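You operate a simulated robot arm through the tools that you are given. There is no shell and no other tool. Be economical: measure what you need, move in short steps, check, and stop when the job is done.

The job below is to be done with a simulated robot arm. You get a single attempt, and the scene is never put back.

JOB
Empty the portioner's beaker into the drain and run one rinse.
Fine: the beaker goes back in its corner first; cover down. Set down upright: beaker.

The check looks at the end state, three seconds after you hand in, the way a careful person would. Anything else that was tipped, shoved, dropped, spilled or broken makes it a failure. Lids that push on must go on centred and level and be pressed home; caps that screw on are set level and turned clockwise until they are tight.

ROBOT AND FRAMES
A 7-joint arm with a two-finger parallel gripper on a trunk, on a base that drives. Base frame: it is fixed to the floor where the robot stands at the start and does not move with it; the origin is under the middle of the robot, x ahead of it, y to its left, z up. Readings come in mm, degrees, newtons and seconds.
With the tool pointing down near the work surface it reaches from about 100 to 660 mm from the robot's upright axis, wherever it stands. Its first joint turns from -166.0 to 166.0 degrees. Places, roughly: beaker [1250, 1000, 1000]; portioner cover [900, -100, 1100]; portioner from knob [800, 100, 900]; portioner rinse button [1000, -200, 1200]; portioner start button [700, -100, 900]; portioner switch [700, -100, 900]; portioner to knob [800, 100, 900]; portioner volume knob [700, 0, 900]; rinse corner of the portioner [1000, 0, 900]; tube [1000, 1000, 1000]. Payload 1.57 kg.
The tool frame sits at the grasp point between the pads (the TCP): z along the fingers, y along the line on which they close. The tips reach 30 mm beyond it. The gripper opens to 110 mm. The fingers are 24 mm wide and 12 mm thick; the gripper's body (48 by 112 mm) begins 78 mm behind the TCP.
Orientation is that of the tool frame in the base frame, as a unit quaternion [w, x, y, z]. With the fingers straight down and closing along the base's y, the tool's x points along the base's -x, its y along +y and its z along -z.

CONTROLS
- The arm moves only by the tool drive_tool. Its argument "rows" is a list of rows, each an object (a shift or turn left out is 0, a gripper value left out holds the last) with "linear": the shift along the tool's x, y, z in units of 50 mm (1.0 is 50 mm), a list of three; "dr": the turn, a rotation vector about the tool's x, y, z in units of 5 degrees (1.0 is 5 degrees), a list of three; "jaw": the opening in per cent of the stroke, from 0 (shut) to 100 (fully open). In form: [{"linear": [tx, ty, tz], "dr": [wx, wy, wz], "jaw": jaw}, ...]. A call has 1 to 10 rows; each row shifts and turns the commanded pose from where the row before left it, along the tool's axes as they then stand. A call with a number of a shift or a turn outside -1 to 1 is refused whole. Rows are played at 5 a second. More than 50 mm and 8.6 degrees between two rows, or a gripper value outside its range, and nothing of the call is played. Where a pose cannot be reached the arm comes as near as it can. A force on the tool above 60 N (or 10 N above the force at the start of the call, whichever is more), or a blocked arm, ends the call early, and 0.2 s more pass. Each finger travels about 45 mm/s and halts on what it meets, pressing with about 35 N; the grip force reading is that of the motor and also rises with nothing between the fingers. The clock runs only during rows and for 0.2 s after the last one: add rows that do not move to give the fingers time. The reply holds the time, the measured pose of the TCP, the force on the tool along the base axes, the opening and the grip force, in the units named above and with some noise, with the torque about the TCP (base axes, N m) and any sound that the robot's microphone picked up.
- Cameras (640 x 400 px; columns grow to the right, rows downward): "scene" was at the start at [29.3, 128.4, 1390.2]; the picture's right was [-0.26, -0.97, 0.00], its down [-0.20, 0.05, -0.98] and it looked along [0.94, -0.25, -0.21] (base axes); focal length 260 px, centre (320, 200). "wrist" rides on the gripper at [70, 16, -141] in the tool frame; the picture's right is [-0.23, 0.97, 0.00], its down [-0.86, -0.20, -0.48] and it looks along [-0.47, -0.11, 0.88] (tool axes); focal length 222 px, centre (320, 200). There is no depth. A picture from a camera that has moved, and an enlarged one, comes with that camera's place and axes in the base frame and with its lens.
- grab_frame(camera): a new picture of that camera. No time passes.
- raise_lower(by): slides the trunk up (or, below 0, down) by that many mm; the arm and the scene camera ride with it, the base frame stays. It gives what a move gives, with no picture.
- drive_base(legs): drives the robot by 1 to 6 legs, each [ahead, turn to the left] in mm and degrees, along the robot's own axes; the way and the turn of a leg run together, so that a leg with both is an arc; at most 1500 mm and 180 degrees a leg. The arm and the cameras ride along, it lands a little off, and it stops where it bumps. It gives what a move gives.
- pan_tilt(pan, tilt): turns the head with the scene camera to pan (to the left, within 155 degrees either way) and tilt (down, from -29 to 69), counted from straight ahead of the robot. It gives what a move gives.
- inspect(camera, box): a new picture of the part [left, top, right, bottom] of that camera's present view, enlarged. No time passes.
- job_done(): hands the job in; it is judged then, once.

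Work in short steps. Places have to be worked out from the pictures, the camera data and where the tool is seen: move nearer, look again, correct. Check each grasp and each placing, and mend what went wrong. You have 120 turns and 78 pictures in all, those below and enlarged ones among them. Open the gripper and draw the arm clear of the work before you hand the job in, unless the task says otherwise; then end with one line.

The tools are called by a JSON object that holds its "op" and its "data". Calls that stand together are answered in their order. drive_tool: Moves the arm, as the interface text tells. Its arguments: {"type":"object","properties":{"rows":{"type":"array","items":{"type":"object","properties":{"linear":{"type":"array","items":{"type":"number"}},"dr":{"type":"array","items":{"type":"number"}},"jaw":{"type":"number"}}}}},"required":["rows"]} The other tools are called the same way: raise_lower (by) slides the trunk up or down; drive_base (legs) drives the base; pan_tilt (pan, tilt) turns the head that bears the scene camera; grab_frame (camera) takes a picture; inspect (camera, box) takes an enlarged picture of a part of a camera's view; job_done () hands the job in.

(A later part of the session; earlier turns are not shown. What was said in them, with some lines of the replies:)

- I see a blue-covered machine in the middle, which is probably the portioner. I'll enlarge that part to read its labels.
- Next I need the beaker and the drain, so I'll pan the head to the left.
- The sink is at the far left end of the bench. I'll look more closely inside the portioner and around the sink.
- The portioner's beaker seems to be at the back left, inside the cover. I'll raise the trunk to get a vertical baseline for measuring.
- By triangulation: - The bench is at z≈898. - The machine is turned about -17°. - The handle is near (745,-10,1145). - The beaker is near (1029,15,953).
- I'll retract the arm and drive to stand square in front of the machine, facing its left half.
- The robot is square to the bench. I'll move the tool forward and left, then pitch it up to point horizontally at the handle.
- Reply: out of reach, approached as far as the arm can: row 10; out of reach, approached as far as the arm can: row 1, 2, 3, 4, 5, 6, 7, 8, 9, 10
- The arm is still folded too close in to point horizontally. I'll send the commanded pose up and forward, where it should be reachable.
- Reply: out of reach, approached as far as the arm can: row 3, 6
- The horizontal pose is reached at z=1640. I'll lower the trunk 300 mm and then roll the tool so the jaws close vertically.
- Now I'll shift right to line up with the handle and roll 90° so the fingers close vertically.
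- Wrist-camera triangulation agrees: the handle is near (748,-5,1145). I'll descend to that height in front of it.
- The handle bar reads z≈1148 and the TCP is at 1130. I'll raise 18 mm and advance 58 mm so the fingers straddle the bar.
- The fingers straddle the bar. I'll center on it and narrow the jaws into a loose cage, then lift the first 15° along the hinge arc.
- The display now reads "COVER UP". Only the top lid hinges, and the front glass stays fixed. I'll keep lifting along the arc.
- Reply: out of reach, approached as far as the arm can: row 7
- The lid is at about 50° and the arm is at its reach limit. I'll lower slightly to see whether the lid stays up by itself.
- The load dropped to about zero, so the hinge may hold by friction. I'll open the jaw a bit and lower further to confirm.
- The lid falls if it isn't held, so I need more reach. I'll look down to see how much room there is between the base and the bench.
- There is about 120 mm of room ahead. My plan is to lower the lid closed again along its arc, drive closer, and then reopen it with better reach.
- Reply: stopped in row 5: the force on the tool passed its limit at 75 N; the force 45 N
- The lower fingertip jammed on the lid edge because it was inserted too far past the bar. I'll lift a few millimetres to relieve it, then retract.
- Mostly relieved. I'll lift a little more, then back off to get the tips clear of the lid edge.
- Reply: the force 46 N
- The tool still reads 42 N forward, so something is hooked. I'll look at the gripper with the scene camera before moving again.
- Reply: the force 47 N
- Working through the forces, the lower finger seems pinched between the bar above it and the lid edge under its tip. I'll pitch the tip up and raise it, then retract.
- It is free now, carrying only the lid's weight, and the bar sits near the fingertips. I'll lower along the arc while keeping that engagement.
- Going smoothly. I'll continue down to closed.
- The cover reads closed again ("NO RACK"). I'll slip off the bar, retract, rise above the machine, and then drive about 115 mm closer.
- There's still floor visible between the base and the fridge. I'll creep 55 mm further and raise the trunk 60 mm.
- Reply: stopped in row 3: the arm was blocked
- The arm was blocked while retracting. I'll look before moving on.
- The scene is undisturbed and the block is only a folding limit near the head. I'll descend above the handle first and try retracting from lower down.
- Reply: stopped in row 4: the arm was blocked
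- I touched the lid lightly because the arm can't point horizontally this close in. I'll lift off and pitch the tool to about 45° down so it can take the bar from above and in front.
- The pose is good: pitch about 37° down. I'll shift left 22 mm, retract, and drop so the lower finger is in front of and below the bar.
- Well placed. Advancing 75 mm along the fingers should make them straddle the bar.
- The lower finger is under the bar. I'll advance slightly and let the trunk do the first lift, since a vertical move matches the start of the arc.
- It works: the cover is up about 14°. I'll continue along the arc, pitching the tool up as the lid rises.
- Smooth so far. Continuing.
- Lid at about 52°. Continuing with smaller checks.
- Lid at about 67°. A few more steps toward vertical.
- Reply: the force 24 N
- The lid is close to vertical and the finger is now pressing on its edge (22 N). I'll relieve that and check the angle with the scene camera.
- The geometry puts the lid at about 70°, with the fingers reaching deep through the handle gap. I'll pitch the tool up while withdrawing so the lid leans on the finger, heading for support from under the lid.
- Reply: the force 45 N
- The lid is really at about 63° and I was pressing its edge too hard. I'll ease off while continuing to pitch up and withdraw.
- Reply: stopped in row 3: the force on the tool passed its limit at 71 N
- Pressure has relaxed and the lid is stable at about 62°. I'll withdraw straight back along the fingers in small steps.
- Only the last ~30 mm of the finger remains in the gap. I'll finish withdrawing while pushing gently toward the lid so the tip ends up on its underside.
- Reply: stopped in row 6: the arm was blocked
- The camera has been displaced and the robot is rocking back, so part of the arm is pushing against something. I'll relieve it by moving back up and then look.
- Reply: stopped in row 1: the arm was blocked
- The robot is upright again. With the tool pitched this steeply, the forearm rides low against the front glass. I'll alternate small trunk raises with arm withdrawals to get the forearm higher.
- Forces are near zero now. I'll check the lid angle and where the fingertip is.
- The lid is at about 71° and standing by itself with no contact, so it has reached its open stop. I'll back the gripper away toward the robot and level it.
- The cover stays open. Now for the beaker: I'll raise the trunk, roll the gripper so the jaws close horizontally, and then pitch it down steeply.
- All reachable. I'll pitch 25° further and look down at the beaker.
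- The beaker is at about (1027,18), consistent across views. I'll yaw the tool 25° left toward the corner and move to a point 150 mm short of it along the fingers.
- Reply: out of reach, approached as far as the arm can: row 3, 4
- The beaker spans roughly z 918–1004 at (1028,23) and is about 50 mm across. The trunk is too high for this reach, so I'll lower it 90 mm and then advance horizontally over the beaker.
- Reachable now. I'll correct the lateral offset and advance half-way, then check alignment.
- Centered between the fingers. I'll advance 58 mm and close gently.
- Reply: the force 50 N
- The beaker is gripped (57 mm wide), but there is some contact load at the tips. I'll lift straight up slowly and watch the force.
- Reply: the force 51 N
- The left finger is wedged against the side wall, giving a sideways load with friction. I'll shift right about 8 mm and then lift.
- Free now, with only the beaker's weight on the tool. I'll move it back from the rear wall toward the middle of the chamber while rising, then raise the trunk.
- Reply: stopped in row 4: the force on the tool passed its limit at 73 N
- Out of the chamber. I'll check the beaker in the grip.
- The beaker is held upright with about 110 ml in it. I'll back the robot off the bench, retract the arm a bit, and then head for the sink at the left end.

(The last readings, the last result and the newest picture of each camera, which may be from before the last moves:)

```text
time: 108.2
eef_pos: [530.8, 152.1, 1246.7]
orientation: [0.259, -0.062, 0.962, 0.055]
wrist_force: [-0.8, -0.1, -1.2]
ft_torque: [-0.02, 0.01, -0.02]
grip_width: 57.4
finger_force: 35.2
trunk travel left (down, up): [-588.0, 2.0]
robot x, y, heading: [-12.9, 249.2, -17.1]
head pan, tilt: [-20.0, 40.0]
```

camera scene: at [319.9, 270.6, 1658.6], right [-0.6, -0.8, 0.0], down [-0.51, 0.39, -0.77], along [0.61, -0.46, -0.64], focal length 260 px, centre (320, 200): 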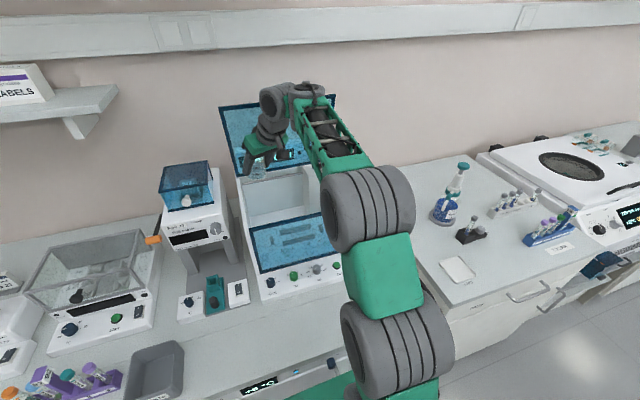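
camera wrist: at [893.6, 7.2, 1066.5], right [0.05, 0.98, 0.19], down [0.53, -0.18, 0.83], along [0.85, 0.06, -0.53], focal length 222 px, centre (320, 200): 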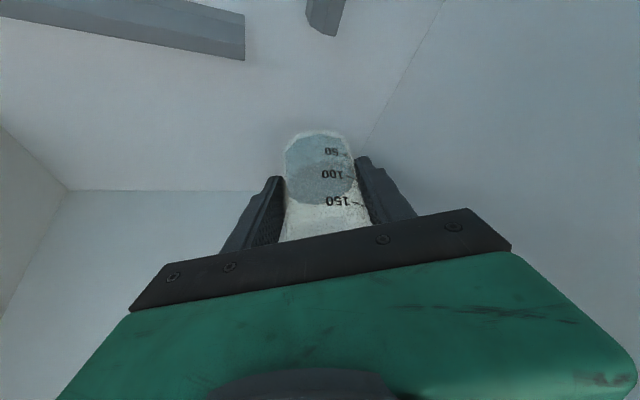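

Retracted cleanly. Driving left along the bench to the sink end now, then facing the bench.

{"op": "drive_base", "data": {"legs": [[0, 90], [700, 0], [630, 0], [0, -90]]}}

{"op": "pan_tilt", "data": {"pan": 25, "tilt": 38}}

{"op": "grab_frame", "data": {"camera": "scene"}}

```text
time: 122.8
eef_pos: [921.6, 1387.9, 1247.8]
orientation: [0.261, -0.042, 0.963, 0.05]
wrist_force: [0.4, 0.2, 0.0]
ft_torque: [-0.01, -0.04, -0.01]
grip_width: 57.6
finger_force: 34.9
trunk travel left (down, up): [-588.0, 2.0]
robot x, y, heading: [383.7, 1505.6, -19.5]
head pan, tilt: [-20.0, 40.0]
```

```text
time: 123.9
eef_pos: [922.0, 1389.6, 1246.4]
orientation: [0.26, -0.043, 0.963, 0.05]
wrist_force: [0.6, 0.0, -0.2]
ft_torque: [-0.03, 0.0, -0.02]
grip_width: 57.4
finger_force: 35.0
trunk travel left (down, up): [-588.0, 2.0]
robot x, y, heading: [381.7, 1501.9, -19.4]
head pan, tilt: [25.0, 38.0]
```

```text
16 pictures are left
camera scene: at [461.5, 1675.2, 1661.6], right [0.09, -1.0, 0.0], down [-0.61, -0.06, -0.79], along [0.78, 0.07, -0.62], focal length 260 px, centre (320, 200)
```

scene: 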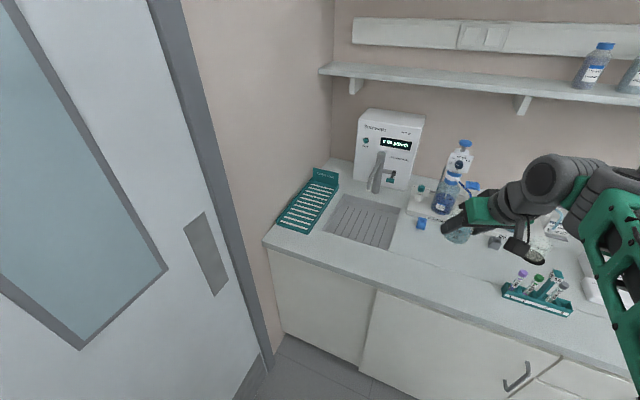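

The sink lies at about m_f 660–920, with its center near world (1290,1560). I'll turn 18° left and drive 230 mm ahead so the beaker ends up just over the sink's front edge.

{"op": "drive_base", "data": {"legs": [[0, 18], [230, 0]]}}

{"op": "drive_tool", "data": {"rows": [{}]}}

{"op": "grab_frame", "data": {"camera": "scene"}}

```text
time: 126.7
eef_pos: [1166.9, 1563.3, 1247.4]
orientation: [0.249, -0.197, 0.944, 0.091]
wrist_force: [-0.6, 0.1, 0.6]
ft_torque: [-0.03, 0.09, 0.02]
grip_width: 57.3
finger_force: 34.5
trunk travel left (down, up): [-588.0, 2.0]
robot x, y, heading: [617.3, 1497.7, -0.9]
head pan, tilt: [25.0, 38.0]
```

```text
time: 127.1
eef_pos: [1166.5, 1563.8, 1246.8]
orientation: [0.25, -0.197, 0.944, 0.091]
wrist_force: [0.1, -1.1, -0.7]
ft_torque: [0.03, -0.02, 0.04]
grip_width: 57.3
finger_force: 35.2
trunk travel left (down, up): [-588.0, 2.0]
robot x, y, heading: [615.7, 1497.6, -0.9]
head pan, tilt: [25.0, 38.0]
```

```text
15 pictures are left
camera scene: at [637.8, 1687.6, 1661.6], right [0.41, -0.91, 0.0], down [-0.56, -0.25, -0.79], along [0.72, 0.32, -0.62], focal length 260 px, centre (320, 200)
```

scene: 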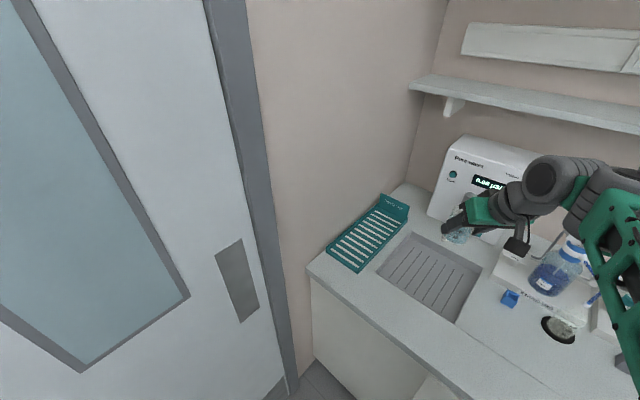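

Sink mapped: front-edge middle about (1195,1595), center about (1305,1553), with a tap spout over the rear half. I'll move the beaker over the front-right of the sink.

{"op": "drive_tool", "data": {"rows": [{"linear": [-0.14, -0.34, 0.46]}, {"linear": [-0.14, -0.34, 0.46]}, {"linear": [-0.14, -0.34, 0.46]}, {"linear": [-0.14, -0.34, 0.46]}, {}, {"dr": [0, -1, 0]}, {"dr": [0, -1, 0]}, {"dr": [0, -1, 0]}, {}]}}

{"op": "inspect", "data": {"camera": "scene", "box": [320, 120, 640, 360]}}

```text
time: 129.1
eef_pos: [1254.9, 1536.4, 1176.3]
orientation: [0.371, -0.183, 0.903, 0.116]
wrist_force: [0.6, -0.1, -0.8]
ft_torque: [-0.01, 0.0, 0.0]
grip_width: 57.2
finger_force: 35.0
trunk travel left (down, up): [-588.0, 2.0]
robot x, y, heading: [610.9, 1498.5, -0.8]
head pan, tilt: [25.0, 38.0]
```

```text
1.67 times, centred on (480, 240) of scene
camera zoom: at [637.8, 1687.5, 1661.6], right [0.41, -0.91, 0.0], down [-0.56, -0.25, -0.79], along [0.72, 0.32, -0.62], focal length 433 px, centre (53, 133)
```

zoom: 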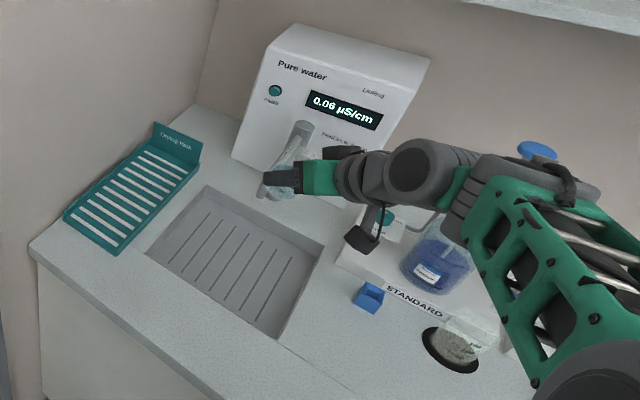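

The position checks out. I'll nudge further into the sink and pitch the gripper level, which tilts the beaker about 60° toward me.

{"op": "drive_tool", "data": {"rows": [{"linear": [-0.36, 0.32, 0.41]}, {"dr": [0, -1, 0]}, {"dr": [0, -1, 0]}, {"dr": [0, -1, 0]}, {"dr": [0, -1, 0]}, {"dr": [0, -1, 0]}, {"dr": [0, -1, 0]}, {"dr": [0, -1, 0]}, {"dr": [0, -1, 0]}, {"dr": [0, -1, 0]}]}}

{"op": "inspect", "data": {"camera": "scene", "box": [320, 120, 640, 360]}}

```text
time: 131.3
eef_pos: [1274.8, 1560.7, 1177.3]
orientation: [0.689, -0.124, 0.692, 0.177]
wrist_force: [0.4, 0.6, -1.0]
ft_torque: [-0.02, 0.01, -0.01]
grip_width: 57.3
finger_force: 34.9
trunk travel left (down, up): [-588.0, 2.0]
robot x, y, heading: [617.8, 1499.0, -1.1]
head pan, tilt: [25.0, 38.0]
```

```text
1.67 times, centred on (480, 240) of scene
camera zoom: at [638.0, 1687.5, 1661.7], right [0.41, -0.91, 0.0], down [-0.56, -0.25, -0.79], along [0.72, 0.32, -0.62], focal length 433 px, centre (53, 133)
```

zoom: 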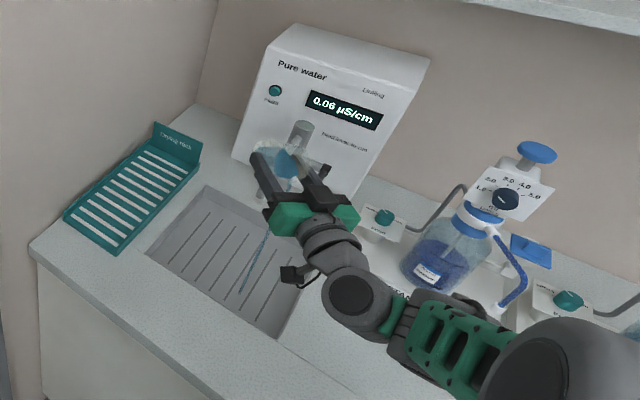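

The water is streaming into the sink. I'll roll the tool to bring the beaker past horizontal and empty it.

{"op": "drive_tool", "data": {"rows": [{"dr": [0, 0, 1]}, {"dr": [0, 0, 1]}, {"dr": [0, 0, 1]}, {"dr": [0, 0, 1]}, {"dr": [0, 0, 1]}, {"dr": [0, 0, 1]}, {"dr": [0, 0, 1]}, {"dr": [0, 0, 1]}, {"dr": [0, 0, 1]}, {"dr": [0, 0, 1]}]}}

{"op": "drive_tool", "data": {"rows": [{"dr": [0, 0, 1]}, {"dr": [0, 0, 1]}, {"dr": [0, 0, 1]}, {"dr": [0, 0, 1]}, {"dr": [0, 0, 1]}, {"dr": [0, 0, 1]}, {"dr": [0, 0, 1]}, {"dr": [0, 0, 1]}, {"dr": [0, 0, 1]}, {"dr": [0, 0, 1]}]}}

{"op": "drive_tool", "data": {"rows": [{"dr": [0, 0, 1]}, {"dr": [0, 0, 1]}, {"dr": [0, 0, 1]}, {"dr": [0, 0, 1]}, {"dr": [0, 0, 1]}, {"dr": [0, 0, 1]}, {}, {}, {}, {}]}}

{"op": "inspect", "data": {"camera": "scene", "box": [400, 160, 560, 280]}}

```text
time: 133.5
eef_pos: [1274.7, 1559.8, 1175.7]
orientation: [0.548, 0.18, 0.681, 0.451]
wrist_force: [0.1, -0.3, 0.3]
ft_torque: [0.0, 0.01, -0.06]
grip_width: 57.1
finger_force: 34.8
trunk travel left (down, up): [-588.0, 2.0]
robot x, y, heading: [615.9, 1495.0, -0.8]
head pan, tilt: [25.0, 38.0]
```

```text
time: 135.7
eef_pos: [1272.9, 1561.0, 1176.1]
orientation: [0.305, 0.451, 0.541, 0.641]
wrist_force: [0.3, -0.6, -0.3]
ft_torque: [-0.03, 0.01, -0.01]
grip_width: 57.1
finger_force: 34.8
trunk travel left (down, up): [-588.0, 2.0]
robot x, y, heading: [614.7, 1498.8, -1.0]
head pan, tilt: [25.0, 38.0]
```

```text
time: 137.9
eef_pos: [1272.9, 1560.8, 1176.8]
orientation: [0.129, 0.575, 0.407, 0.698]
wrist_force: [0.0, -0.1, -0.4]
ft_torque: [-0.01, 0.05, 0.02]
grip_width: 57.0
finger_force: 35.2
trunk travel left (down, up): [-588.0, 2.0]
robot x, y, heading: [614.3, 1499.7, -0.8]
head pan, tilt: [25.0, 38.0]
```

```text
3.33 times, centred on (480, 220) of scene
camera zoom: at [637.8, 1687.6, 1661.6], right [0.41, -0.91, 0.0], down [-0.56, -0.25, -0.79], along [0.72, 0.32, -0.62], focal length 865 px, centre (-213, 133)
```

zoom: 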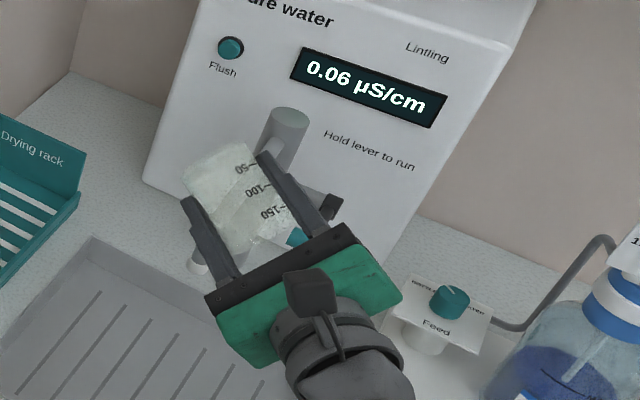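

The beaker is empty. I'll rotate it back upright by reversing the same turns.

{"op": "drive_tool", "data": {"rows": [{}, {"dr": [0, 0, -1]}, {"dr": [0, 0, -1]}, {"dr": [0, 0, -1]}, {"dr": [0, 0, -1]}, {"dr": [0, 0, -1]}, {"dr": [0, 0, -1]}, {"dr": [0, 0, -1]}, {"dr": [0, 0, -1]}, {"dr": [0, 0, -1]}]}}

{"op": "drive_tool", "data": {"rows": [{"dr": [0, 0, -1]}, {"dr": [0, 0, -1]}, {"dr": [0, 0, -1]}, {"dr": [0, 0, -1]}, {"dr": [0, 0, -1]}, {"dr": [0, 0, -1]}, {"dr": [0, 0, -1]}, {"dr": [0, 0, -1]}, {"dr": [0, 0, -1]}, {"dr": [0, 0, -1]}]}}

{"op": "drive_tool", "data": {"rows": [{"dr": [0, 0, -1]}, {"dr": [0, 0, -1]}, {"dr": [0, 0, -1]}, {"dr": [0, 0, -1]}, {"dr": [0, 0, -1]}, {"dr": [0, 0, -1]}, {"dr": [0, 0, -1]}, {"dr": [0, 1, 0]}, {"dr": [0, 1, 0]}, {"dr": [0, 1, 0]}]}}

{"op": "drive_tool", "data": {"rows": [{"dr": [0, 1, 0]}, {"dr": [0, 1, 0]}, {"dr": [0, 1, 0]}, {"dr": [0, 1, 0]}, {"dr": [0, 1, 0]}, {"dr": [0, 1, 0]}, {"dr": [0, 1, 0]}, {"dr": [0, 1, 0]}, {"dr": [0, 1, 0]}, {}]}}

```text
time: 140.1
eef_pos: [1272.2, 1561.8, 1175.7]
orientation: [0.388, 0.375, 0.596, 0.595]
wrist_force: [0.3, 0.3, -0.1]
ft_torque: [-0.01, -0.01, 0.0]
grip_width: 56.7
finger_force: 33.9
trunk travel left (down, up): [-588.0, 2.0]
robot x, y, heading: [614.4, 1497.2, -1.1]
head pan, tilt: [25.0, 38.0]
```

```text
time: 142.3
eef_pos: [1273.8, 1561.0, 1177.1]
orientation: [0.603, 0.089, 0.698, 0.375]
wrist_force: [0.5, 0.8, -1.2]
ft_torque: [-0.01, 0.03, -0.01]
grip_width: 57.1
finger_force: 35.9
trunk travel left (down, up): [-588.0, 2.0]
robot x, y, heading: [618.7, 1493.6, -1.1]
head pan, tilt: [25.0, 38.0]
```

```text
time: 144.5
eef_pos: [1273.3, 1561.5, 1175.0]
orientation: [0.591, -0.148, 0.776, 0.16]
wrist_force: [0.3, 1.0, 0.7]
ft_torque: [0.01, -0.01, 0.01]
grip_width: 56.9
finger_force: 34.7
trunk travel left (down, up): [-588.0, 2.0]
robot x, y, heading: [614.4, 1498.0, -0.9]
head pan, tilt: [25.0, 38.0]
```

```text
time: 146.7
eef_pos: [1274.3, 1561.8, 1177.0]
orientation: [0.249, -0.197, 0.944, 0.09]
wrist_force: [0.5, 0.0, -1.0]
ft_torque: [-0.02, 0.01, 0.02]
grip_width: 56.8
finger_force: 35.0
trunk travel left (down, up): [-588.0, 2.0]
robot x, y, heading: [620.2, 1498.0, -1.0]
head pan, tilt: [25.0, 38.0]
```

Upright again. Now I'll pull the arm back and retrace the route to the portioner.

{"op": "drive_tool", "data": {"rows": [{"linear": [0.25, 0.265, -0.53]}, {"linear": [0.25, 0.265, -0.53]}, {"linear": [0.25, 0.265, -0.53]}, {"linear": [0.25, 0.265, -0.53]}, {}]}}

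{"op": "drive_base", "data": {"legs": [[-230, 0], [0, 73.4]]}}

```text
time: 147.9
eef_pos: [1166.0, 1566.1, 1243.4]
orientation: [0.249, -0.198, 0.944, 0.091]
wrist_force: [0.2, 0.1, -0.8]
ft_torque: [0.01, -0.02, 0.02]
grip_width: 56.9
finger_force: 34.8
trunk travel left (down, up): [-588.0, 2.0]
robot x, y, heading: [618.2, 1497.7, -1.0]
head pan, tilt: [25.0, 38.0]
```

```text
time: 152.9
eef_pos: [467.7, 2048.1, 1243.2]
orientation: [-0.143, 0.727, -0.633, -0.223]
wrist_force: [-0.4, -0.8, -0.6]
ft_torque: [-0.03, -0.04, -0.01]
grip_width: 56.8
finger_force: 35.3
trunk travel left (down, up): [-588.0, 2.0]
robot x, y, heading: [381.9, 1503.0, 73.1]
head pan, tilt: [25.0, 38.0]
```

At (382,1503), heading 73.1°. Reversing 1316 mm along the bench and turning to face the portioner.

{"op": "drive_base", "data": {"legs": [[0, -0.5], [-1316, 0], [0, -89.6]]}}

{"op": "pan_tilt", "data": {"pan": -10, "tilt": 35}}

{"op": "grab_frame", "data": {"camera": "scene"}}

```text
time: 163.6
eef_pos: [536.4, 166.7, 1243.5]
orientation: [0.26, -0.061, 0.962, 0.055]
wrist_force: [-0.2, 0.8, 0.5]
ft_torque: [0.0, -0.02, -0.03]
grip_width: 57.1
finger_force: 34.8
trunk travel left (down, up): [-588.0, 2.0]
robot x, y, heading: [-10.1, 255.3, -17.3]
head pan, tilt: [25.0, 38.0]
```

```text
time: 164.6
eef_pos: [537.5, 167.2, 1244.6]
orientation: [0.26, -0.062, 0.962, 0.055]
wrist_force: [-0.6, 0.9, -0.6]
ft_torque: [0.02, -0.02, 0.02]
grip_width: 57.0
finger_force: 34.6
trunk travel left (down, up): [-588.0, 2.0]
robot x, y, heading: [-9.4, 259.5, -17.2]
head pan, tilt: [-10.0, 35.0]
```

```text
11 pictures are left
camera scene: at [57.7, 379.2, 1666.2], right [-0.46, -0.89, 0.0], down [-0.51, 0.26, -0.82], along [0.73, -0.38, -0.57], focal length 260 px, centre (320, 200)
```

scene: 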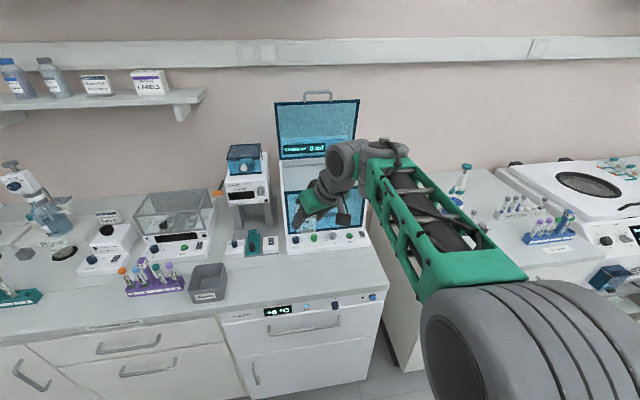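

I'm back nearly at the same spot and the lid is still open. Driving forward 290 mm, then extending over the chamber.

{"op": "drive_base", "data": {"legs": [[290, 0]]}}

{"op": "drive_tool", "data": {"rows": [{"linear": [-0.3, -0.16, 0.16]}, {"linear": [-0.3, -0.16, 0.16]}, {"linear": [-0.3, -0.16, 0.16]}, {"linear": [-0.3, -0.16, 0.16]}, {"linear": [-0.3, -0.16, 0.16]}, {"linear": [-0.3, -0.16, 0.16]}, {"linear": [-0.3, -0.16, 0.16]}, {}]}}

```text
time: 166.5
eef_pos: [810.7, 83.4, 1243.8]
orientation: [0.259, -0.063, 0.962, 0.056]
wrist_force: [0.4, -0.2, -0.3]
ft_torque: [0.0, 0.06, 0.0]
grip_width: 57.1
finger_force: 35.2
trunk travel left (down, up): [-588.0, 2.0]
robot x, y, heading: [267.0, 169.6, -17.1]
head pan, tilt: [-10.0, 35.0]
```

```text
time: 168.3
eef_pos: [937.3, 47.6, 1246.6]
orientation: [0.259, -0.062, 0.962, 0.055]
wrist_force: [-0.7, -0.2, -0.4]
ft_torque: [-0.01, 0.02, 0.0]
grip_width: 57.1
finger_force: 35.2
trunk travel left (down, up): [-588.0, 2.0]
robot x, y, heading: [264.9, 173.6, -17.0]
head pan, tilt: [-10.0, 35.0]
```

Over the chamber. I'll lower the trunk in two stages, moving to m_f 935 in between so the wrist camera clears the front glass.

{"op": "raise_lower", "data": {"by": -60}}

{"op": "drive_tool", "data": {"rows": [{"linear": [-0.36, -0.39, 0.18]}, {"linear": [-0.36, -0.39, 0.18]}, {}]}}

{"op": "raise_lower", "data": {"by": -70}}

{"op": "grab_frame", "data": {"camera": "wrist"}}

```text
time: 169.3
eef_pos: [938.1, 46.7, 1185.4]
orientation: [0.259, -0.062, 0.962, 0.055]
wrist_force: [-0.3, 0.0, 0.1]
ft_torque: [-0.01, -0.01, 0.0]
grip_width: 56.7
finger_force: 35.3
trunk travel left (down, up): [-528.0, 62.0]
robot x, y, heading: [265.6, 169.4, -17.0]
head pan, tilt: [-10.0, 35.0]
```

```text
time: 170.1
eef_pos: [984.4, 13.4, 1185.8]
orientation: [0.26, -0.063, 0.962, 0.055]
wrist_force: [0.6, 0.5, -0.9]
ft_torque: [0.04, 0.01, 0.02]
grip_width: 57.1
finger_force: 35.1
trunk travel left (down, up): [-528.0, 62.0]
robot x, y, heading: [265.8, 167.2, -17.2]
head pan, tilt: [-10.0, 35.0]
```

```text
time: 171.2
eef_pos: [984.1, 13.2, 1114.8]
orientation: [0.26, -0.063, 0.962, 0.055]
wrist_force: [0.4, 0.3, -0.8]
ft_torque: [0.02, -0.02, 0.0]
grip_width: 57.1
finger_force: 35.4
trunk travel left (down, up): [-458.0, 132.0]
robot x, y, heading: [261.6, 171.5, -17.1]
head pan, tilt: [-10.0, 35.0]
```

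```text
10 pictures are left
camera wrist: at [851.7, 3.8, 1203.4], right [0.05, 0.98, 0.19], down [0.53, -0.18, 0.83], along [0.85, 0.06, -0.53], focal length 222 px, centre (320, 200)
```

wrist: 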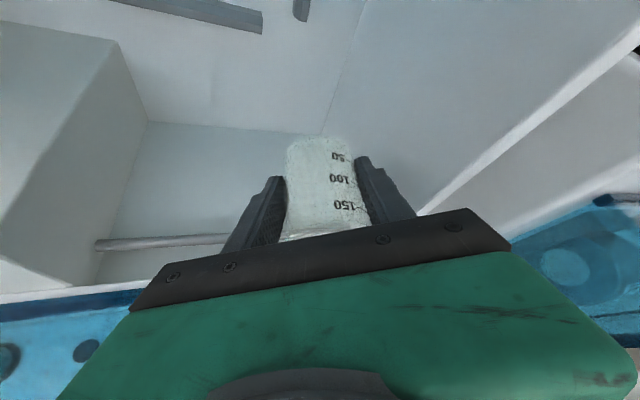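

Clear so far. Descending to just above the corner floor.

{"op": "drive_tool", "data": {"rows": [{"linear": [0.11, -0.064, 0.53]}, {"linear": [0.11, -0.064, 0.53]}, {"linear": [0.11, -0.064, 0.53]}, {"linear": [0.11, -0.064, 0.53]}, {"linear": [0.11, -0.064, 0.48]}, {}]}}

```text
time: 172.6
eef_pos: [1023.1, 13.2, 989.9]
orientation: [0.259, -0.063, 0.962, 0.055]
wrist_force: [-0.5, 1.1, 0.8]
ft_torque: [-0.01, 0.01, 0.04]
grip_width: 57.3
finger_force: 35.0
trunk travel left (down, up): [-458.0, 132.0]
robot x, y, heading: [261.8, 171.9, -17.3]
head pan, tilt: [-10.0, 35.0]
```

At z 990 with no contact. Lowering in small steps until the base touches.

{"op": "drive_tool", "data": {"rows": [{"linear": [0.025, -0.004, 0.043]}, {"linear": [0.025, -0.004, 0.043]}, {"linear": [0.025, -0.004, 0.043]}, {"linear": [0.025, -0.004, 0.043]}, {}]}}

```text
time: 173.8
eef_pos: [1026.0, 14.4, 977.6]
orientation: [0.26, -0.063, 0.962, 0.055]
wrist_force: [-0.4, 0.1, -0.4]
ft_torque: [0.02, -0.01, 0.01]
grip_width: 57.1
finger_force: 35.9
trunk travel left (down, up): [-458.0, 132.0]
robot x, y, heading: [262.3, 173.1, -17.1]
head pan, tilt: [-10.0, 35.0]
```

Still no contact, so I'll keep lowering.

{"op": "drive_tool", "data": {"rows": [{"linear": [0.02, -0.003, 0.034]}, {"linear": [0.02, -0.003, 0.034]}, {}]}}

{"op": "drive_tool", "data": {"rows": [{"linear": [0.02, -0.003, 0.034]}, {"linear": [0.02, -0.003, 0.034]}, {}]}}

{"op": "inspect", "data": {"camera": "wrist", "box": [200, 80, 440, 260]}}

```text
time: 174.6
eef_pos: [1026.1, 13.6, 977.2]
orientation: [0.262, -0.062, 0.962, 0.054]
wrist_force: [-0.9, -1.5, 11.4]
ft_torque: [-0.31, -0.15, -0.04]
grip_width: 56.9
finger_force: 34.6
trunk travel left (down, up): [-458.0, 132.0]
robot x, y, heading: [265.6, 173.7, -17.5]
head pan, tilt: [-10.0, 35.0]
```

```text
time: 175.4
eef_pos: [1025.5, 14.1, 976.4]
orientation: [0.264, -0.062, 0.961, 0.054]
wrist_force: [1.4, -3.9, 28.9]
ft_torque: [-0.87, -0.52, -0.05]
grip_width: 57.4
finger_force: 35.0
trunk travel left (down, up): [-458.0, 132.0]
robot x, y, heading: [262.0, 169.6, -17.1]
head pan, tilt: [-10.0, 35.0]
```

```text
2.22 times, centred on (320, 170) of wrist
camera zoom: at [893.7, 4.4, 1063.6], right [0.05, 0.98, 0.18], down [0.52, -0.18, 0.84], along [0.85, 0.06, -0.52], focal length 494 px, centre (320, 267)
```

zoom: 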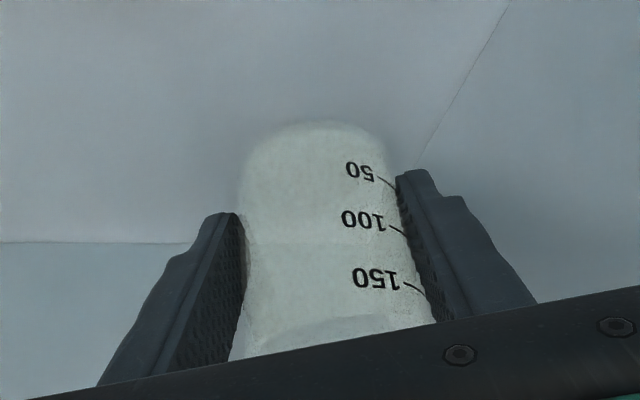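

The base is on the floor, at the same height and place as when I gripped it. I'll ease the pressure and open the jaws slightly.

{"op": "drive_tool", "data": {"rows": [{"linear": [-0.03, 0.004, -0.05]}, {"jaw": 57}, {}, {}]}}

{"op": "inspect", "data": {"camera": "wrist", "box": [200, 80, 440, 260]}}

```text
time: 176.4
eef_pos: [1025.6, 15.2, 972.3]
orientation: [0.258, -0.062, 0.962, 0.055]
wrist_force: [-1.7, -2.1, -2.7]
ft_torque: [-0.15, 0.07, 0.02]
grip_width: 60.9
finger_force: 0.2
trunk travel left (down, up): [-458.0, 132.0]
robot x, y, heading: [267.9, 171.0, -17.6]
head pan, tilt: [-10.0, 35.0]
```

```text
2.22 times, centred on (320, 170) of wrist
camera zoom: at [894.2, 5.1, 1060.9], right [0.05, 0.98, 0.19], down [0.53, -0.19, 0.83], along [0.85, 0.06, -0.53], focal length 494 px, centre (320, 267)
```

zoom: 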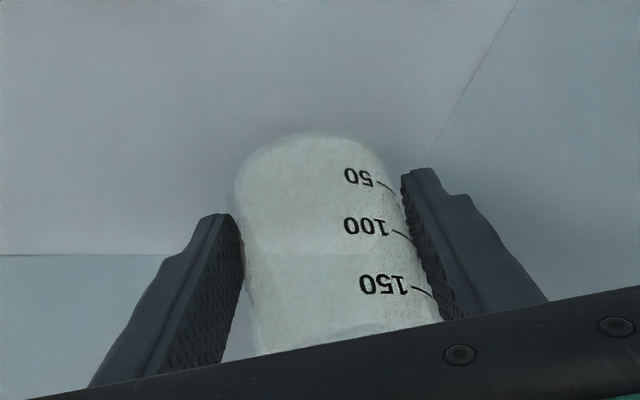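

Released. I'll center the jaws, open a touch more, and withdraw along the finger direction.

{"op": "drive_tool", "data": {"rows": [{"linear": [0, 0.03, 0], "jaw": 60}, {}, {"linear": [0, 0, -0.2]}, {"linear": [0, 0, -0.4]}, {"linear": [0, 0, -0.6]}, {"linear": [0, 0, -0.6]}, {"linear": [0, 0, -0.6]}, {}]}}

{"op": "grab_frame", "data": {"camera": "wrist"}}

```text
time: 178.2
eef_pos: [968.6, 0.7, 1076.5]
orientation: [0.259, -0.062, 0.962, 0.055]
wrist_force: [0.7, 0.7, -0.1]
ft_torque: [0.0, -0.02, 0.01]
grip_width: 66.1
finger_force: 0.1
trunk travel left (down, up): [-458.0, 132.0]
robot x, y, heading: [265.3, 169.2, -17.2]
head pan, tilt: [-10.0, 35.0]
```

```text
7 pictures are left
camera wrist: at [836.6, -9.6, 1166.2], right [0.05, 0.98, 0.19], down [0.53, -0.18, 0.83], along [0.85, 0.06, -0.53], focal length 222 px, centre (320, 200)
```

wrist: 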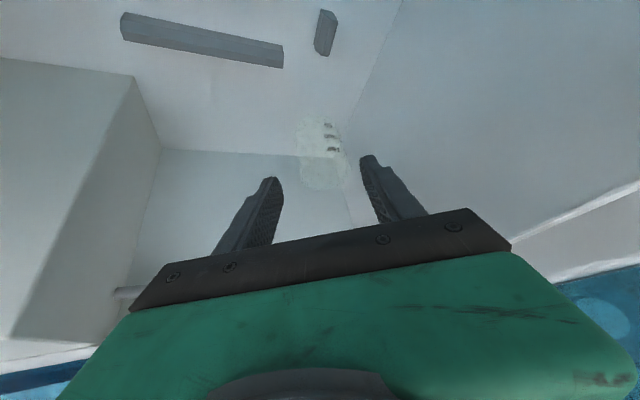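

The beaker stands upright and empty in its corner. Next I'll withdraw and re-orient the gripper (jaws vertical, pitched slightly down) to take the cover handle.

{"op": "raise_lower", "data": {"by": 130}}

{"op": "drive_tool", "data": {"rows": [{"linear": [0.33, 0.31, -0.63]}, {"linear": [0.33, 0.31, -0.63]}, {"linear": [0.33, 0.31, -0.63]}, {"dr": [0.475, -0.07, 0.807]}, {"dr": [0.475, -0.07, 0.807]}, {"dr": [0.475, -0.07, 0.807]}, {"dr": [0.475, -0.07, 0.807]}, {"dr": [0.475, -0.07, 0.807]}, {"dr": [0.475, -0.07, 0.807]}, {"dr": [0.475, -0.07, 0.807], "jaw": 45}]}}

{"op": "drive_tool", "data": {"rows": [{"dr": [0, -1, 0]}, {"dr": [0, -1, 0]}, {"dr": [0, -1, 0]}, {"dr": [0, -1, 0]}, {"dr": [0, -1, 0]}, {"dr": [0, -1, 0]}, {"dr": [0, -1, 0]}, {"dr": [0, -1, 0]}, {"dr": [0, 0, 1]}, {"dr": [0, 0, 1]}]}}

{"op": "drive_tool", "data": {"rows": [{"dr": [0, 0, 1]}, {"dr": [0, 0, 1]}, {"dr": [0, 0, 1]}, {"dr": [0, 0, 1]}, {"dr": [0, 0, 1]}, {"dr": [0, 0, 1]}, {"dr": [0, 0, 1]}, {"dr": [0, 0, 1]}, {"dr": [0, 0, 1]}, {"dr": [0, 0, 1]}]}}

{"op": "drive_tool", "data": {"rows": [{"dr": [0, 0, 1]}, {"dr": [0, 0, 1]}, {"dr": [0, 0, 1]}, {"dr": [0, 0, 1]}, {"dr": [0, 0, 1]}, {"dr": [0, 0, 1]}, {}]}}

```text
time: 179.8
eef_pos: [968.7, -1.1, 1207.2]
orientation: [0.259, -0.062, 0.962, 0.054]
wrist_force: [0.3, 0.1, -0.3]
ft_torque: [-0.02, -0.04, -0.04]
grip_width: 65.7
finger_force: 0.1
trunk travel left (down, up): [-588.0, 2.0]
robot x, y, heading: [261.6, 171.6, -17.1]
head pan, tilt: [-10.0, 35.0]
```

```text
time: 182.0
eef_pos: [872.7, 27.8, 1266.9]
orientation: [0.265, 0.213, 0.94, -0.021]
wrist_force: [0.0, 0.2, -0.1]
ft_torque: [0.0, 0.01, 0.03]
grip_width: 49.4
finger_force: 0.0
trunk travel left (down, up): [-588.0, 2.0]
robot x, y, heading: [265.5, 171.9, -17.0]
head pan, tilt: [-10.0, 35.0]
```

```text
time: 184.2
eef_pos: [873.0, 29.0, 1266.7]
orientation: [0.576, 0.262, 0.773, -0.041]
wrist_force: [0.6, 0.2, 0.3]
ft_torque: [-0.03, 0.0, 0.04]
grip_width: 49.6
finger_force: 0.0
trunk travel left (down, up): [-588.0, 2.0]
robot x, y, heading: [265.0, 170.8, -17.1]
head pan, tilt: [-10.0, 35.0]
```

```text
time: 186.4
eef_pos: [871.7, 28.5, 1268.8]
orientation: [0.541, 0.564, 0.59, 0.206]
wrist_force: [-0.1, 0.4, -0.1]
ft_torque: [0.01, 0.01, 0.01]
grip_width: 49.8
finger_force: 0.1
trunk travel left (down, up): [-588.0, 2.0]
robot x, y, heading: [264.0, 171.4, -17.3]
head pan, tilt: [-10.0, 35.0]
```

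```text
time: 188.0
eef_pos: [872.5, 28.7, 1266.8]
orientation: [0.468, 0.698, 0.424, 0.338]
wrist_force: [0.1, 0.1, -0.4]
ft_torque: [0.01, -0.01, 0.02]
grip_width: 49.5
finger_force: 0.1
trunk travel left (down, up): [-588.0, 2.0]
robot x, y, heading: [266.0, 172.6, -17.2]
head pan, tilt: [-10.0, 35.0]
```

Orientation is right. I'll move up in front of the handle at its open height.

{"op": "drive_tool", "data": {"rows": [{"linear": [-0.19, 0.81, -0.1]}, {"linear": [-0.19, 0.81, -0.1]}, {"linear": [-0.19, 0.81, -0.1]}, {"linear": [-0.19, 0.81, -0.1]}, {"linear": [-0.19, 0.81, -0.1]}, {}]}}

{"op": "grab_frame", "data": {"camera": "wrist"}}

```text
time: 189.4
eef_pos: [886.4, -47.6, 1462.3]
orientation: [0.468, 0.698, 0.425, 0.338]
wrist_force: [-0.9, 0.2, 0.6]
ft_torque: [0.0, 0.01, -0.01]
grip_width: 49.4
finger_force: 0.0
trunk travel left (down, up): [-588.0, 2.0]
robot x, y, heading: [267.1, 173.8, -17.1]
head pan, tilt: [-10.0, 35.0]
```

```text
6 pictures are left
camera wrist: at [797.2, 64.2, 1529.8], right [0.17, -0.4, 0.9], down [-0.82, -0.56, -0.09], along [0.54, -0.72, -0.43], focal length 222 px, centre (320, 200)
```

wrist: 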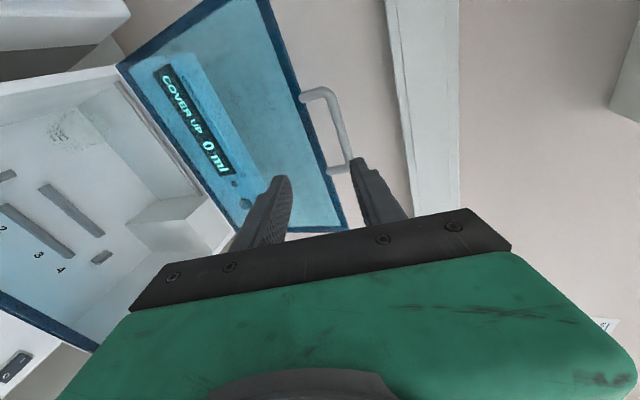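

The handle bar reads about m_f 985, z 1449, so the lid is at about 81°. I'll pitch down 15° more and advance so the jaws straddle the bar.

{"op": "drive_tool", "data": {"rows": [{"dr": [1, 0, 0]}, {"dr": [1, 0, 0]}, {"dr": [1, 0, 0]}, {"linear": [0, 0.52, 0]}, {"linear": [0, 0.52, 0]}, {"linear": [0, 0, 0.43]}, {"linear": [0, 0, 0.43]}, {"linear": [0, 0, 0.43]}, {"linear": [0, 0, 0.36]}, {}]}}

{"op": "inspect", "data": {"camera": "wrist", "box": [120, 0, 440, 250]}}

```text
time: 191.6
eef_pos: [976.6, -84.7, 1461.0]
orientation: [0.373, 0.752, 0.465, 0.281]
wrist_force: [-0.7, -0.4, -1.0]
ft_torque: [0.0, -0.01, -0.02]
grip_width: 49.3
finger_force: 0.0
trunk travel left (down, up): [-588.0, 2.0]
robot x, y, heading: [266.1, 171.3, -17.4]
head pan, tilt: [-10.0, 35.0]
```

```text
1.60 times, centred on (280, 125) of wrist
camera zoom: at [905.6, 16.7, 1560.1], right [0.38, -0.49, 0.78], down [-0.82, -0.58, 0.04], along [0.43, -0.66, -0.62], focal length 355 px, centre (384, 320)
```

zoom: 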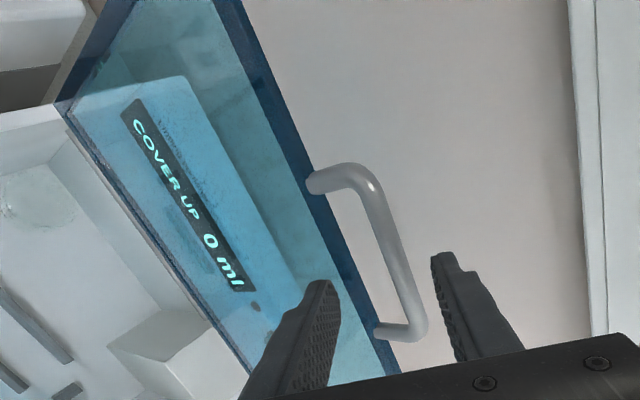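

The bar is about 39 mm ahead, just beyond the tips. I'll advance 18 mm, narrow the jaws, and start drawing the lid down along its arc.

{"op": "drive_tool", "data": {"rows": [{"linear": [0, 0, 0.36]}, {"jaw": 35}, {}, {"linear": [0, -0.38, -0.38]}, {"linear": [0, -0.41, -0.35]}, {"linear": [0, -0.44, -0.31]}, {"linear": [0, -0.46, -0.27]}, {}]}}

{"op": "inspect", "data": {"camera": "wrist", "box": [120, 0, 440, 250]}}

```text
time: 193.4
eef_pos: [898.1, -46.1, 1416.9]
orientation: [0.374, 0.752, 0.465, 0.279]
wrist_force: [-0.8, 0.6, 0.0]
ft_torque: [-0.03, 0.01, 0.04]
grip_width: 39.2
finger_force: 0.3
trunk travel left (down, up): [-588.0, 2.0]
robot x, y, heading: [264.0, 171.9, -17.2]
head pan, tilt: [-10.0, 35.0]
```

```text
1.60 times, centred on (280, 125) of wrist
camera zoom: at [827.0, 55.5, 1515.8], right [0.38, -0.49, 0.78], down [-0.82, -0.58, 0.04], along [0.43, -0.66, -0.62], focal length 355 px, centre (384, 320)
```

zoom: 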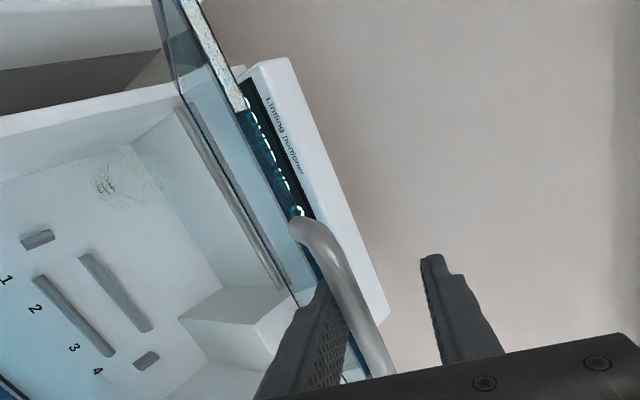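

The lid follows nicely and is now around 60°. Continuing down, backing off slightly to avoid pinching the tip.

{"op": "drive_tool", "data": {"rows": [{"linear": [0, -0.46, -0.27]}, {"linear": [0, -0.49, -0.23]}, {"linear": [0, -0.51, -0.18]}, {"linear": [0, -0.53, -0.12]}, {}]}}

```text
time: 194.6
eef_pos: [815.4, -8.0, 1357.9]
orientation: [0.374, 0.752, 0.465, 0.28]
wrist_force: [0.6, -0.2, -1.1]
ft_torque: [-0.01, 0.01, 0.03]
grip_width: 39.7
finger_force: 0.7
trunk travel left (down, up): [-588.0, 2.0]
robot x, y, heading: [267.3, 171.3, -17.3]
head pan, tilt: [-10.0, 35.0]
```

The bar is about 18 mm ahead of the TCP with the lid near 38°. Continuing.

{"op": "drive_tool", "data": {"rows": [{"linear": [0, -0.54, 0]}, {"linear": [0, -0.54, 0.04]}, {"linear": [0, -0.53, 0.09]}, {"linear": [0, -0.52, 0.13]}, {}]}}

```text
time: 195.8
eef_pos: [776.0, 19.9, 1259.4]
orientation: [0.374, 0.752, 0.465, 0.279]
wrist_force: [-1.2, 0.2, -1.7]
ft_torque: [-0.07, 0.03, 0.02]
grip_width: 40.3
finger_force: 1.0
trunk travel left (down, up): [-588.0, 2.0]
robot x, y, heading: [266.9, 171.3, -17.0]
head pan, tilt: [-10.0, 35.0]
```

Almost down, at about 19°. I've drifted left toward the handle's post, so I'll shift right 25 mm and then finish closing.

{"op": "drive_tool", "data": {"rows": [{"linear": [-0.25, 0, 0]}, {"linear": [-0.25, 0, 0]}, {"linear": [0, -0.5, 0.14]}, {"linear": [0, -0.49, 0.18]}, {"linear": [0, -0.47, 0.22]}, {"linear": [0, -0.4, 0.25]}, {}]}}

{"op": "inspect", "data": {"camera": "wrist", "box": [120, 0, 440, 250]}}

```text
time: 197.4
eef_pos: [750.4, 12.8, 1162.4]
orientation: [0.374, 0.753, 0.465, 0.279]
wrist_force: [-1.9, 0.1, -0.9]
ft_torque: [-0.05, 0.05, 0.03]
grip_width: 40.6
finger_force: 0.5
trunk travel left (down, up): [-588.0, 2.0]
robot x, y, heading: [265.0, 171.8, -17.4]
head pan, tilt: [-10.0, 35.0]
```

```text
1.60 times, centred on (280, 125) of wrist
camera zoom: at [679.2, 113.2, 1261.6], right [0.38, -0.49, 0.78], down [-0.82, -0.57, 0.04], along [0.43, -0.66, -0.62], focal length 355 px, centre (384, 320)
```

zoom: 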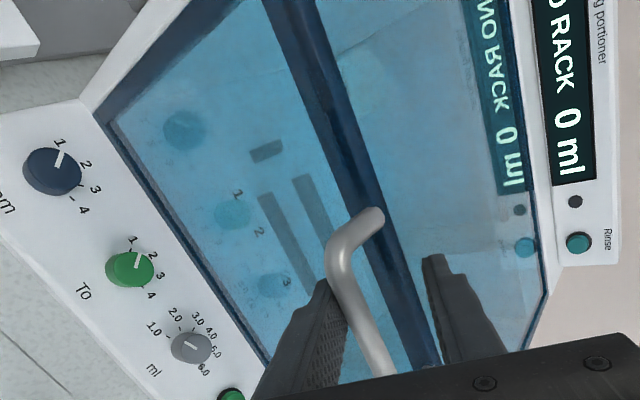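

The display reads "NO RACK", so the cover is down. I'll settle it, back off the handle, close the jaws, and rise.

{"op": "drive_tool", "data": {"rows": [{"linear": [0, -0.08, 0]}, {"linear": [0, 0, -0.45]}, {"linear": [0, 0, -0.45], "jaw": 0}, {"linear": [0, 0.66, -0.46]}, {"linear": [0, 0.66, -0.46]}, {"linear": [0, 0.66, -0.46]}, {}, {}, {}]}}

```text
time: 199.4
eef_pos: [709.7, 19.2, 1307.5]
orientation: [0.373, 0.753, 0.465, 0.279]
wrist_force: [0.3, -0.4, 0.5]
ft_torque: [0.03, -0.02, 0.02]
grip_width: 0.1
finger_force: 21.1
trunk travel left (down, up): [-588.0, 2.0]
robot x, y, heading: [260.9, 172.3, -17.0]
head pan, tilt: [-10.0, 35.0]
```

Exactly where expected. Next I'll move to a point about 60 mm in front of the Rinse button, which is at (1028,-230,1174) by two agreeing measurements.

{"op": "drive_tool", "data": {"rows": [{"linear": [-0.33, 0.21, 0.85]}, {"linear": [-0.33, 0.21, 0.85]}, {"linear": [-0.33, 0.21, 0.85]}, {"linear": [-0.33, 0.21, 0.85]}, {"linear": [-0.33, 0.21, 0.85]}, {"linear": [-0.33, 0.21, 0.85]}, {"linear": [-0.33, 0.21, 0.85]}, {}]}}

{"op": "grab_frame", "data": {"camera": "wrist"}}

```text
time: 201.2
eef_pos: [926.6, -199.0, 1189.2]
orientation: [0.374, 0.752, 0.465, 0.28]
wrist_force: [-0.1, -0.8, -0.1]
ft_torque: [0.04, 0.01, -0.02]
grip_width: 0.0
finger_force: 21.3
trunk travel left (down, up): [-588.0, 2.0]
robot x, y, heading: [267.2, 172.5, -17.2]
head pan, tilt: [-10.0, 35.0]
```

```text
2 pictures are left
camera wrist: at [854.4, -97.8, 1288.9], right [0.38, -0.49, 0.78], down [-0.82, -0.58, 0.04], along [0.43, -0.66, -0.62], focal length 222 px, centre (320, 200)
```

wrist: 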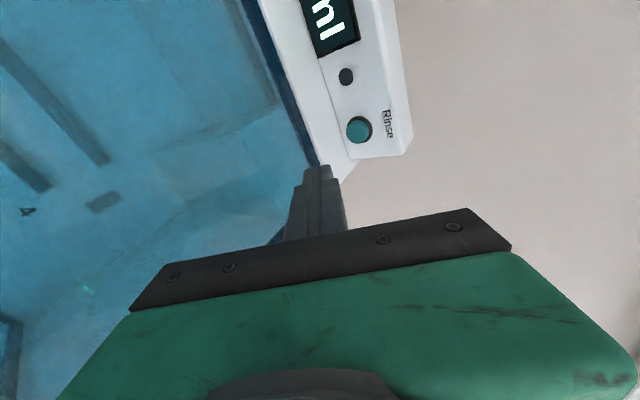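

The button is confirmed at (1029,-228,1173). Advancing, then pressing in small steps.

{"op": "drive_tool", "data": {"rows": [{"linear": [0.113, 0.278, 0.526]}, {"linear": [0.113, 0.278, 0.526]}, {"linear": [0.008, 0.033, 0.05]}, {"linear": [0.008, 0.033, 0.05]}, {}]}}

```text
time: 202.4
eef_pos: [992.3, -211.7, 1182.4]
orientation: [0.373, 0.752, 0.466, 0.279]
wrist_force: [-1.3, 1.8, -0.1]
ft_torque: [0.03, 0.05, 0.04]
grip_width: 0.0
finger_force: 21.4
trunk travel left (down, up): [-588.0, 2.0]
robot x, y, heading: [262.5, 170.4, -17.1]
head pan, tilt: [-10.0, 35.0]
heard: click
```

I heard a click. I'll back off right away so it isn't pressed twice, and listen.

{"op": "drive_tool", "data": {"rows": [{"linear": [-0.05, -0.2, -0.4]}, {"linear": [-0.05, -0.25, -0.5]}, {}, {}, {}]}}

{"op": "inspect", "data": {"camera": "wrist", "box": [120, 0, 440, 200]}}

```text
time: 203.6
eef_pos: [945.7, -197.1, 1189.3]
orientation: [0.374, 0.752, 0.465, 0.279]
wrist_force: [-0.2, -0.3, -0.2]
ft_torque: [-0.02, -0.01, 0.0]
grip_width: 0.0
finger_force: 20.9
trunk travel left (down, up): [-588.0, 2.0]
robot x, y, heading: [263.2, 171.8, -17.0]
head pan, tilt: [-10.0, 35.0]
```

```text
2.00 times, centred on (280, 100) of wrist
camera zoom: at [873.3, -95.1, 1288.8], right [0.38, -0.49, 0.78], down [-0.82, -0.57, 0.04], along [0.43, -0.66, -0.62], focal length 444 px, centre (400, 400)
```

zoom: 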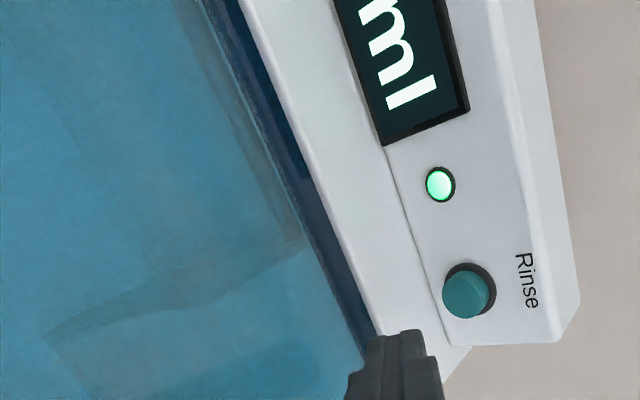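

The green lamp is lit, so the rinse is running. I'll withdraw, open the gripper, back away, and wait for it to finish.

{"op": "drive_tool", "data": {"rows": [{"linear": [0.33, -0.21, -0.85]}, {"linear": [0.33, -0.21, -0.85]}, {"linear": [0.33, -0.21, -0.85]}, {"linear": [0.33, -0.21, -0.85]}, {"linear": [0.33, -0.21, -0.85]}, {"linear": [0.33, -0.21, -0.85]}, {"linear": [0.33, -0.21, -0.85]}, {"jaw": 60}, {}, {}]}}

{"op": "drive_base", "data": {"legs": [[-300, 0]]}}

{"op": "drive_tool", "data": {"rows": [{}, {}, {}, {}, {}, {}, {}, {}, {}, {}]}}

{"op": "drive_tool", "data": {"rows": [{}, {}, {}, {}, {}, {}, {}, {}, {}, {}]}}

{"op": "drive_tool", "data": {"rows": [{}, {}, {}, {}, {}, {}, {}, {}, {}, {}]}}

{"op": "drive_tool", "data": {"rows": [{}, {}, {}, {}, {}, {}, {}, {}, {}, {}]}}

```text
time: 205.8
eef_pos: [725.0, 21.2, 1304.4]
orientation: [0.373, 0.752, 0.465, 0.28]
wrist_force: [-0.6, -0.1, -0.2]
ft_torque: [0.01, -0.02, 0.02]
grip_width: 66.3
finger_force: 0.1
trunk travel left (down, up): [-588.0, 2.0]
robot x, y, heading: [263.2, 172.6, -17.2]
head pan, tilt: [-10.0, 35.0]
```

```text
time: 207.8
eef_pos: [447.4, 109.0, 1304.1]
orientation: [0.373, 0.75, 0.467, 0.282]
wrist_force: [0.7, -0.1, -0.3]
ft_torque: [-0.02, -0.01, 0.0]
grip_width: 66.1
finger_force: 0.0
trunk travel left (down, up): [-588.0, 2.0]
robot x, y, heading: [-13.1, 256.6, -16.7]
head pan, tilt: [-10.0, 35.0]
```

```text
time: 210.0
eef_pos: [448.6, 110.7, 1303.9]
orientation: [0.374, 0.75, 0.467, 0.281]
wrist_force: [0.0, 0.1, 0.2]
ft_torque: [0.03, 0.01, -0.01]
grip_width: 65.8
finger_force: 0.1
trunk travel left (down, up): [-588.0, 2.0]
robot x, y, heading: [-11.7, 257.9, -16.8]
head pan, tilt: [-10.0, 35.0]
```

```text
time: 212.2
eef_pos: [447.6, 109.5, 1303.0]
orientation: [0.372, 0.751, 0.468, 0.28]
wrist_force: [-0.2, -0.2, -0.3]
ft_torque: [-0.01, 0.0, 0.02]
grip_width: 66.2
finger_force: 0.1
trunk travel left (down, up): [-588.0, 2.0]
robot x, y, heading: [-11.6, 254.6, -16.7]
head pan, tilt: [-10.0, 35.0]
```

```text
time: 214.4
eef_pos: [447.6, 108.5, 1303.8]
orientation: [0.372, 0.751, 0.468, 0.281]
wrist_force: [0.2, 0.2, 0.4]
ft_torque: [-0.01, 0.0, 0.03]
grip_width: 66.0
finger_force: 0.1
trunk travel left (down, up): [-588.0, 2.0]
robot x, y, heading: [-11.8, 255.4, -16.6]
head pan, tilt: [-10.0, 35.0]
```

```text
time: 216.6
eef_pos: [447.7, 109.0, 1303.6]
orientation: [0.374, 0.75, 0.468, 0.281]
wrist_force: [1.2, -0.5, 0.6]
ft_torque: [0.02, 0.0, -0.02]
grip_width: 65.9
finger_force: 0.0
trunk travel left (down, up): [-588.0, 2.0]
robot x, y, heading: [-11.7, 255.3, -16.8]
head pan, tilt: [-10.0, 35.0]
```

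Waiting a little longer, then using the last picture for a final check.

{"op": "drive_tool", "data": {"rows": [{}, {}, {}, {}, {}, {}, {}, {}, {}, {}]}}

{"op": "drive_tool", "data": {"rows": [{}, {}, {}, {}, {}, {}, {}, {}, {}, {}]}}

{"op": "drive_tool", "data": {"rows": [{}, {}, {}, {}, {}, {}, {}, {}, {}, {}]}}

{"op": "drive_tool", "data": {"rows": [{}, {}, {}, {}, {}, {}, {}, {}, {}, {}]}}

{"op": "drive_tool", "data": {"rows": [{}, {}, {}, {}, {}, {}, {}, {}, {}, {}]}}

{"op": "inspect", "data": {"camera": "scene", "box": [260, 110, 400, 260]}}

```text
time: 218.8
eef_pos: [448.3, 109.8, 1304.1]
orientation: [0.373, 0.751, 0.468, 0.281]
wrist_force: [-0.3, -0.1, -0.2]
ft_torque: [0.01, -0.03, 0.02]
grip_width: 65.8
finger_force: 0.1
trunk travel left (down, up): [-588.0, 2.0]
robot x, y, heading: [-14.5, 258.3, -17.0]
head pan, tilt: [-10.0, 35.0]
```

```text
time: 221.0
eef_pos: [448.2, 109.0, 1304.7]
orientation: [0.373, 0.75, 0.468, 0.281]
wrist_force: [0.1, 0.7, -0.4]
ft_torque: [0.0, 0.0, 0.0]
grip_width: 65.8
finger_force: 0.0
trunk travel left (down, up): [-588.0, 2.0]
robot x, y, heading: [-10.4, 254.7, -16.9]
head pan, tilt: [-10.0, 35.0]
```

```text
time: 223.2
eef_pos: [448.5, 109.1, 1305.4]
orientation: [0.374, 0.75, 0.468, 0.281]
wrist_force: [1.3, 0.1, 0.3]
ft_torque: [-0.01, 0.01, -0.03]
grip_width: 66.1
finger_force: 0.0
trunk travel left (down, up): [-588.0, 2.0]
robot x, y, heading: [-17.2, 256.3, -17.1]
head pan, tilt: [-10.0, 35.0]
```

```text
time: 225.4
eef_pos: [447.5, 108.8, 1303.5]
orientation: [0.373, 0.75, 0.469, 0.281]
wrist_force: [0.1, -1.0, 0.3]
ft_torque: [0.0, 0.01, 0.0]
grip_width: 66.0
finger_force: 0.0
trunk travel left (down, up): [-588.0, 2.0]
robot x, y, heading: [-11.1, 257.2, -16.9]
head pan, tilt: [-10.0, 35.0]
```

```text
time: 227.6
eef_pos: [447.2, 109.2, 1304.0]
orientation: [0.374, 0.75, 0.468, 0.281]
wrist_force: [0.2, 0.5, 0.4]
ft_torque: [-0.02, 0.0, -0.02]
grip_width: 66.0
finger_force: 0.0
trunk travel left (down, up): [-588.0, 2.0]
robot x, y, heading: [-13.5, 257.6, -16.7]
head pan, tilt: [-10.0, 35.0]
```

```text
2.67 times, centred on (330, 185) of scene
camera zoom: at [51.7, 380.0, 1666.2], right [-0.45, -0.89, 0.0], down [-0.51, 0.26, -0.82], along [0.73, -0.37, -0.57], focal length 692 px, centre (293, 240)
```

zoom: 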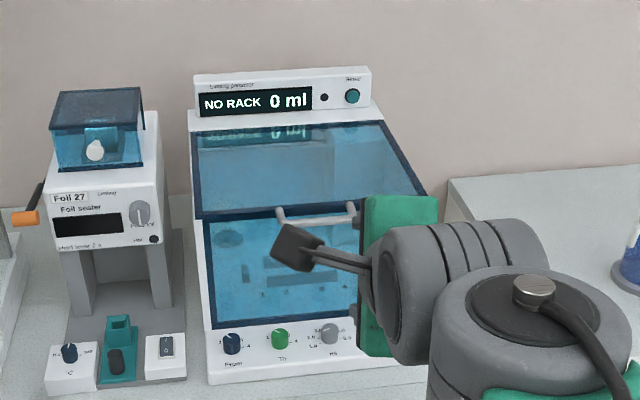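

The rinse lamp has gone out, the cover is down, the beaker is in its corner, and the arm is clear with the gripper open, so I'm handing in.

{"op": "job_done", "data": {}}

```text
The job is handed in.
```

I emptied the portioner's beaker into the sink, put it back upright in its corner, closed the cover and ran one rinse. The rinse lamp lit and has since gone out.
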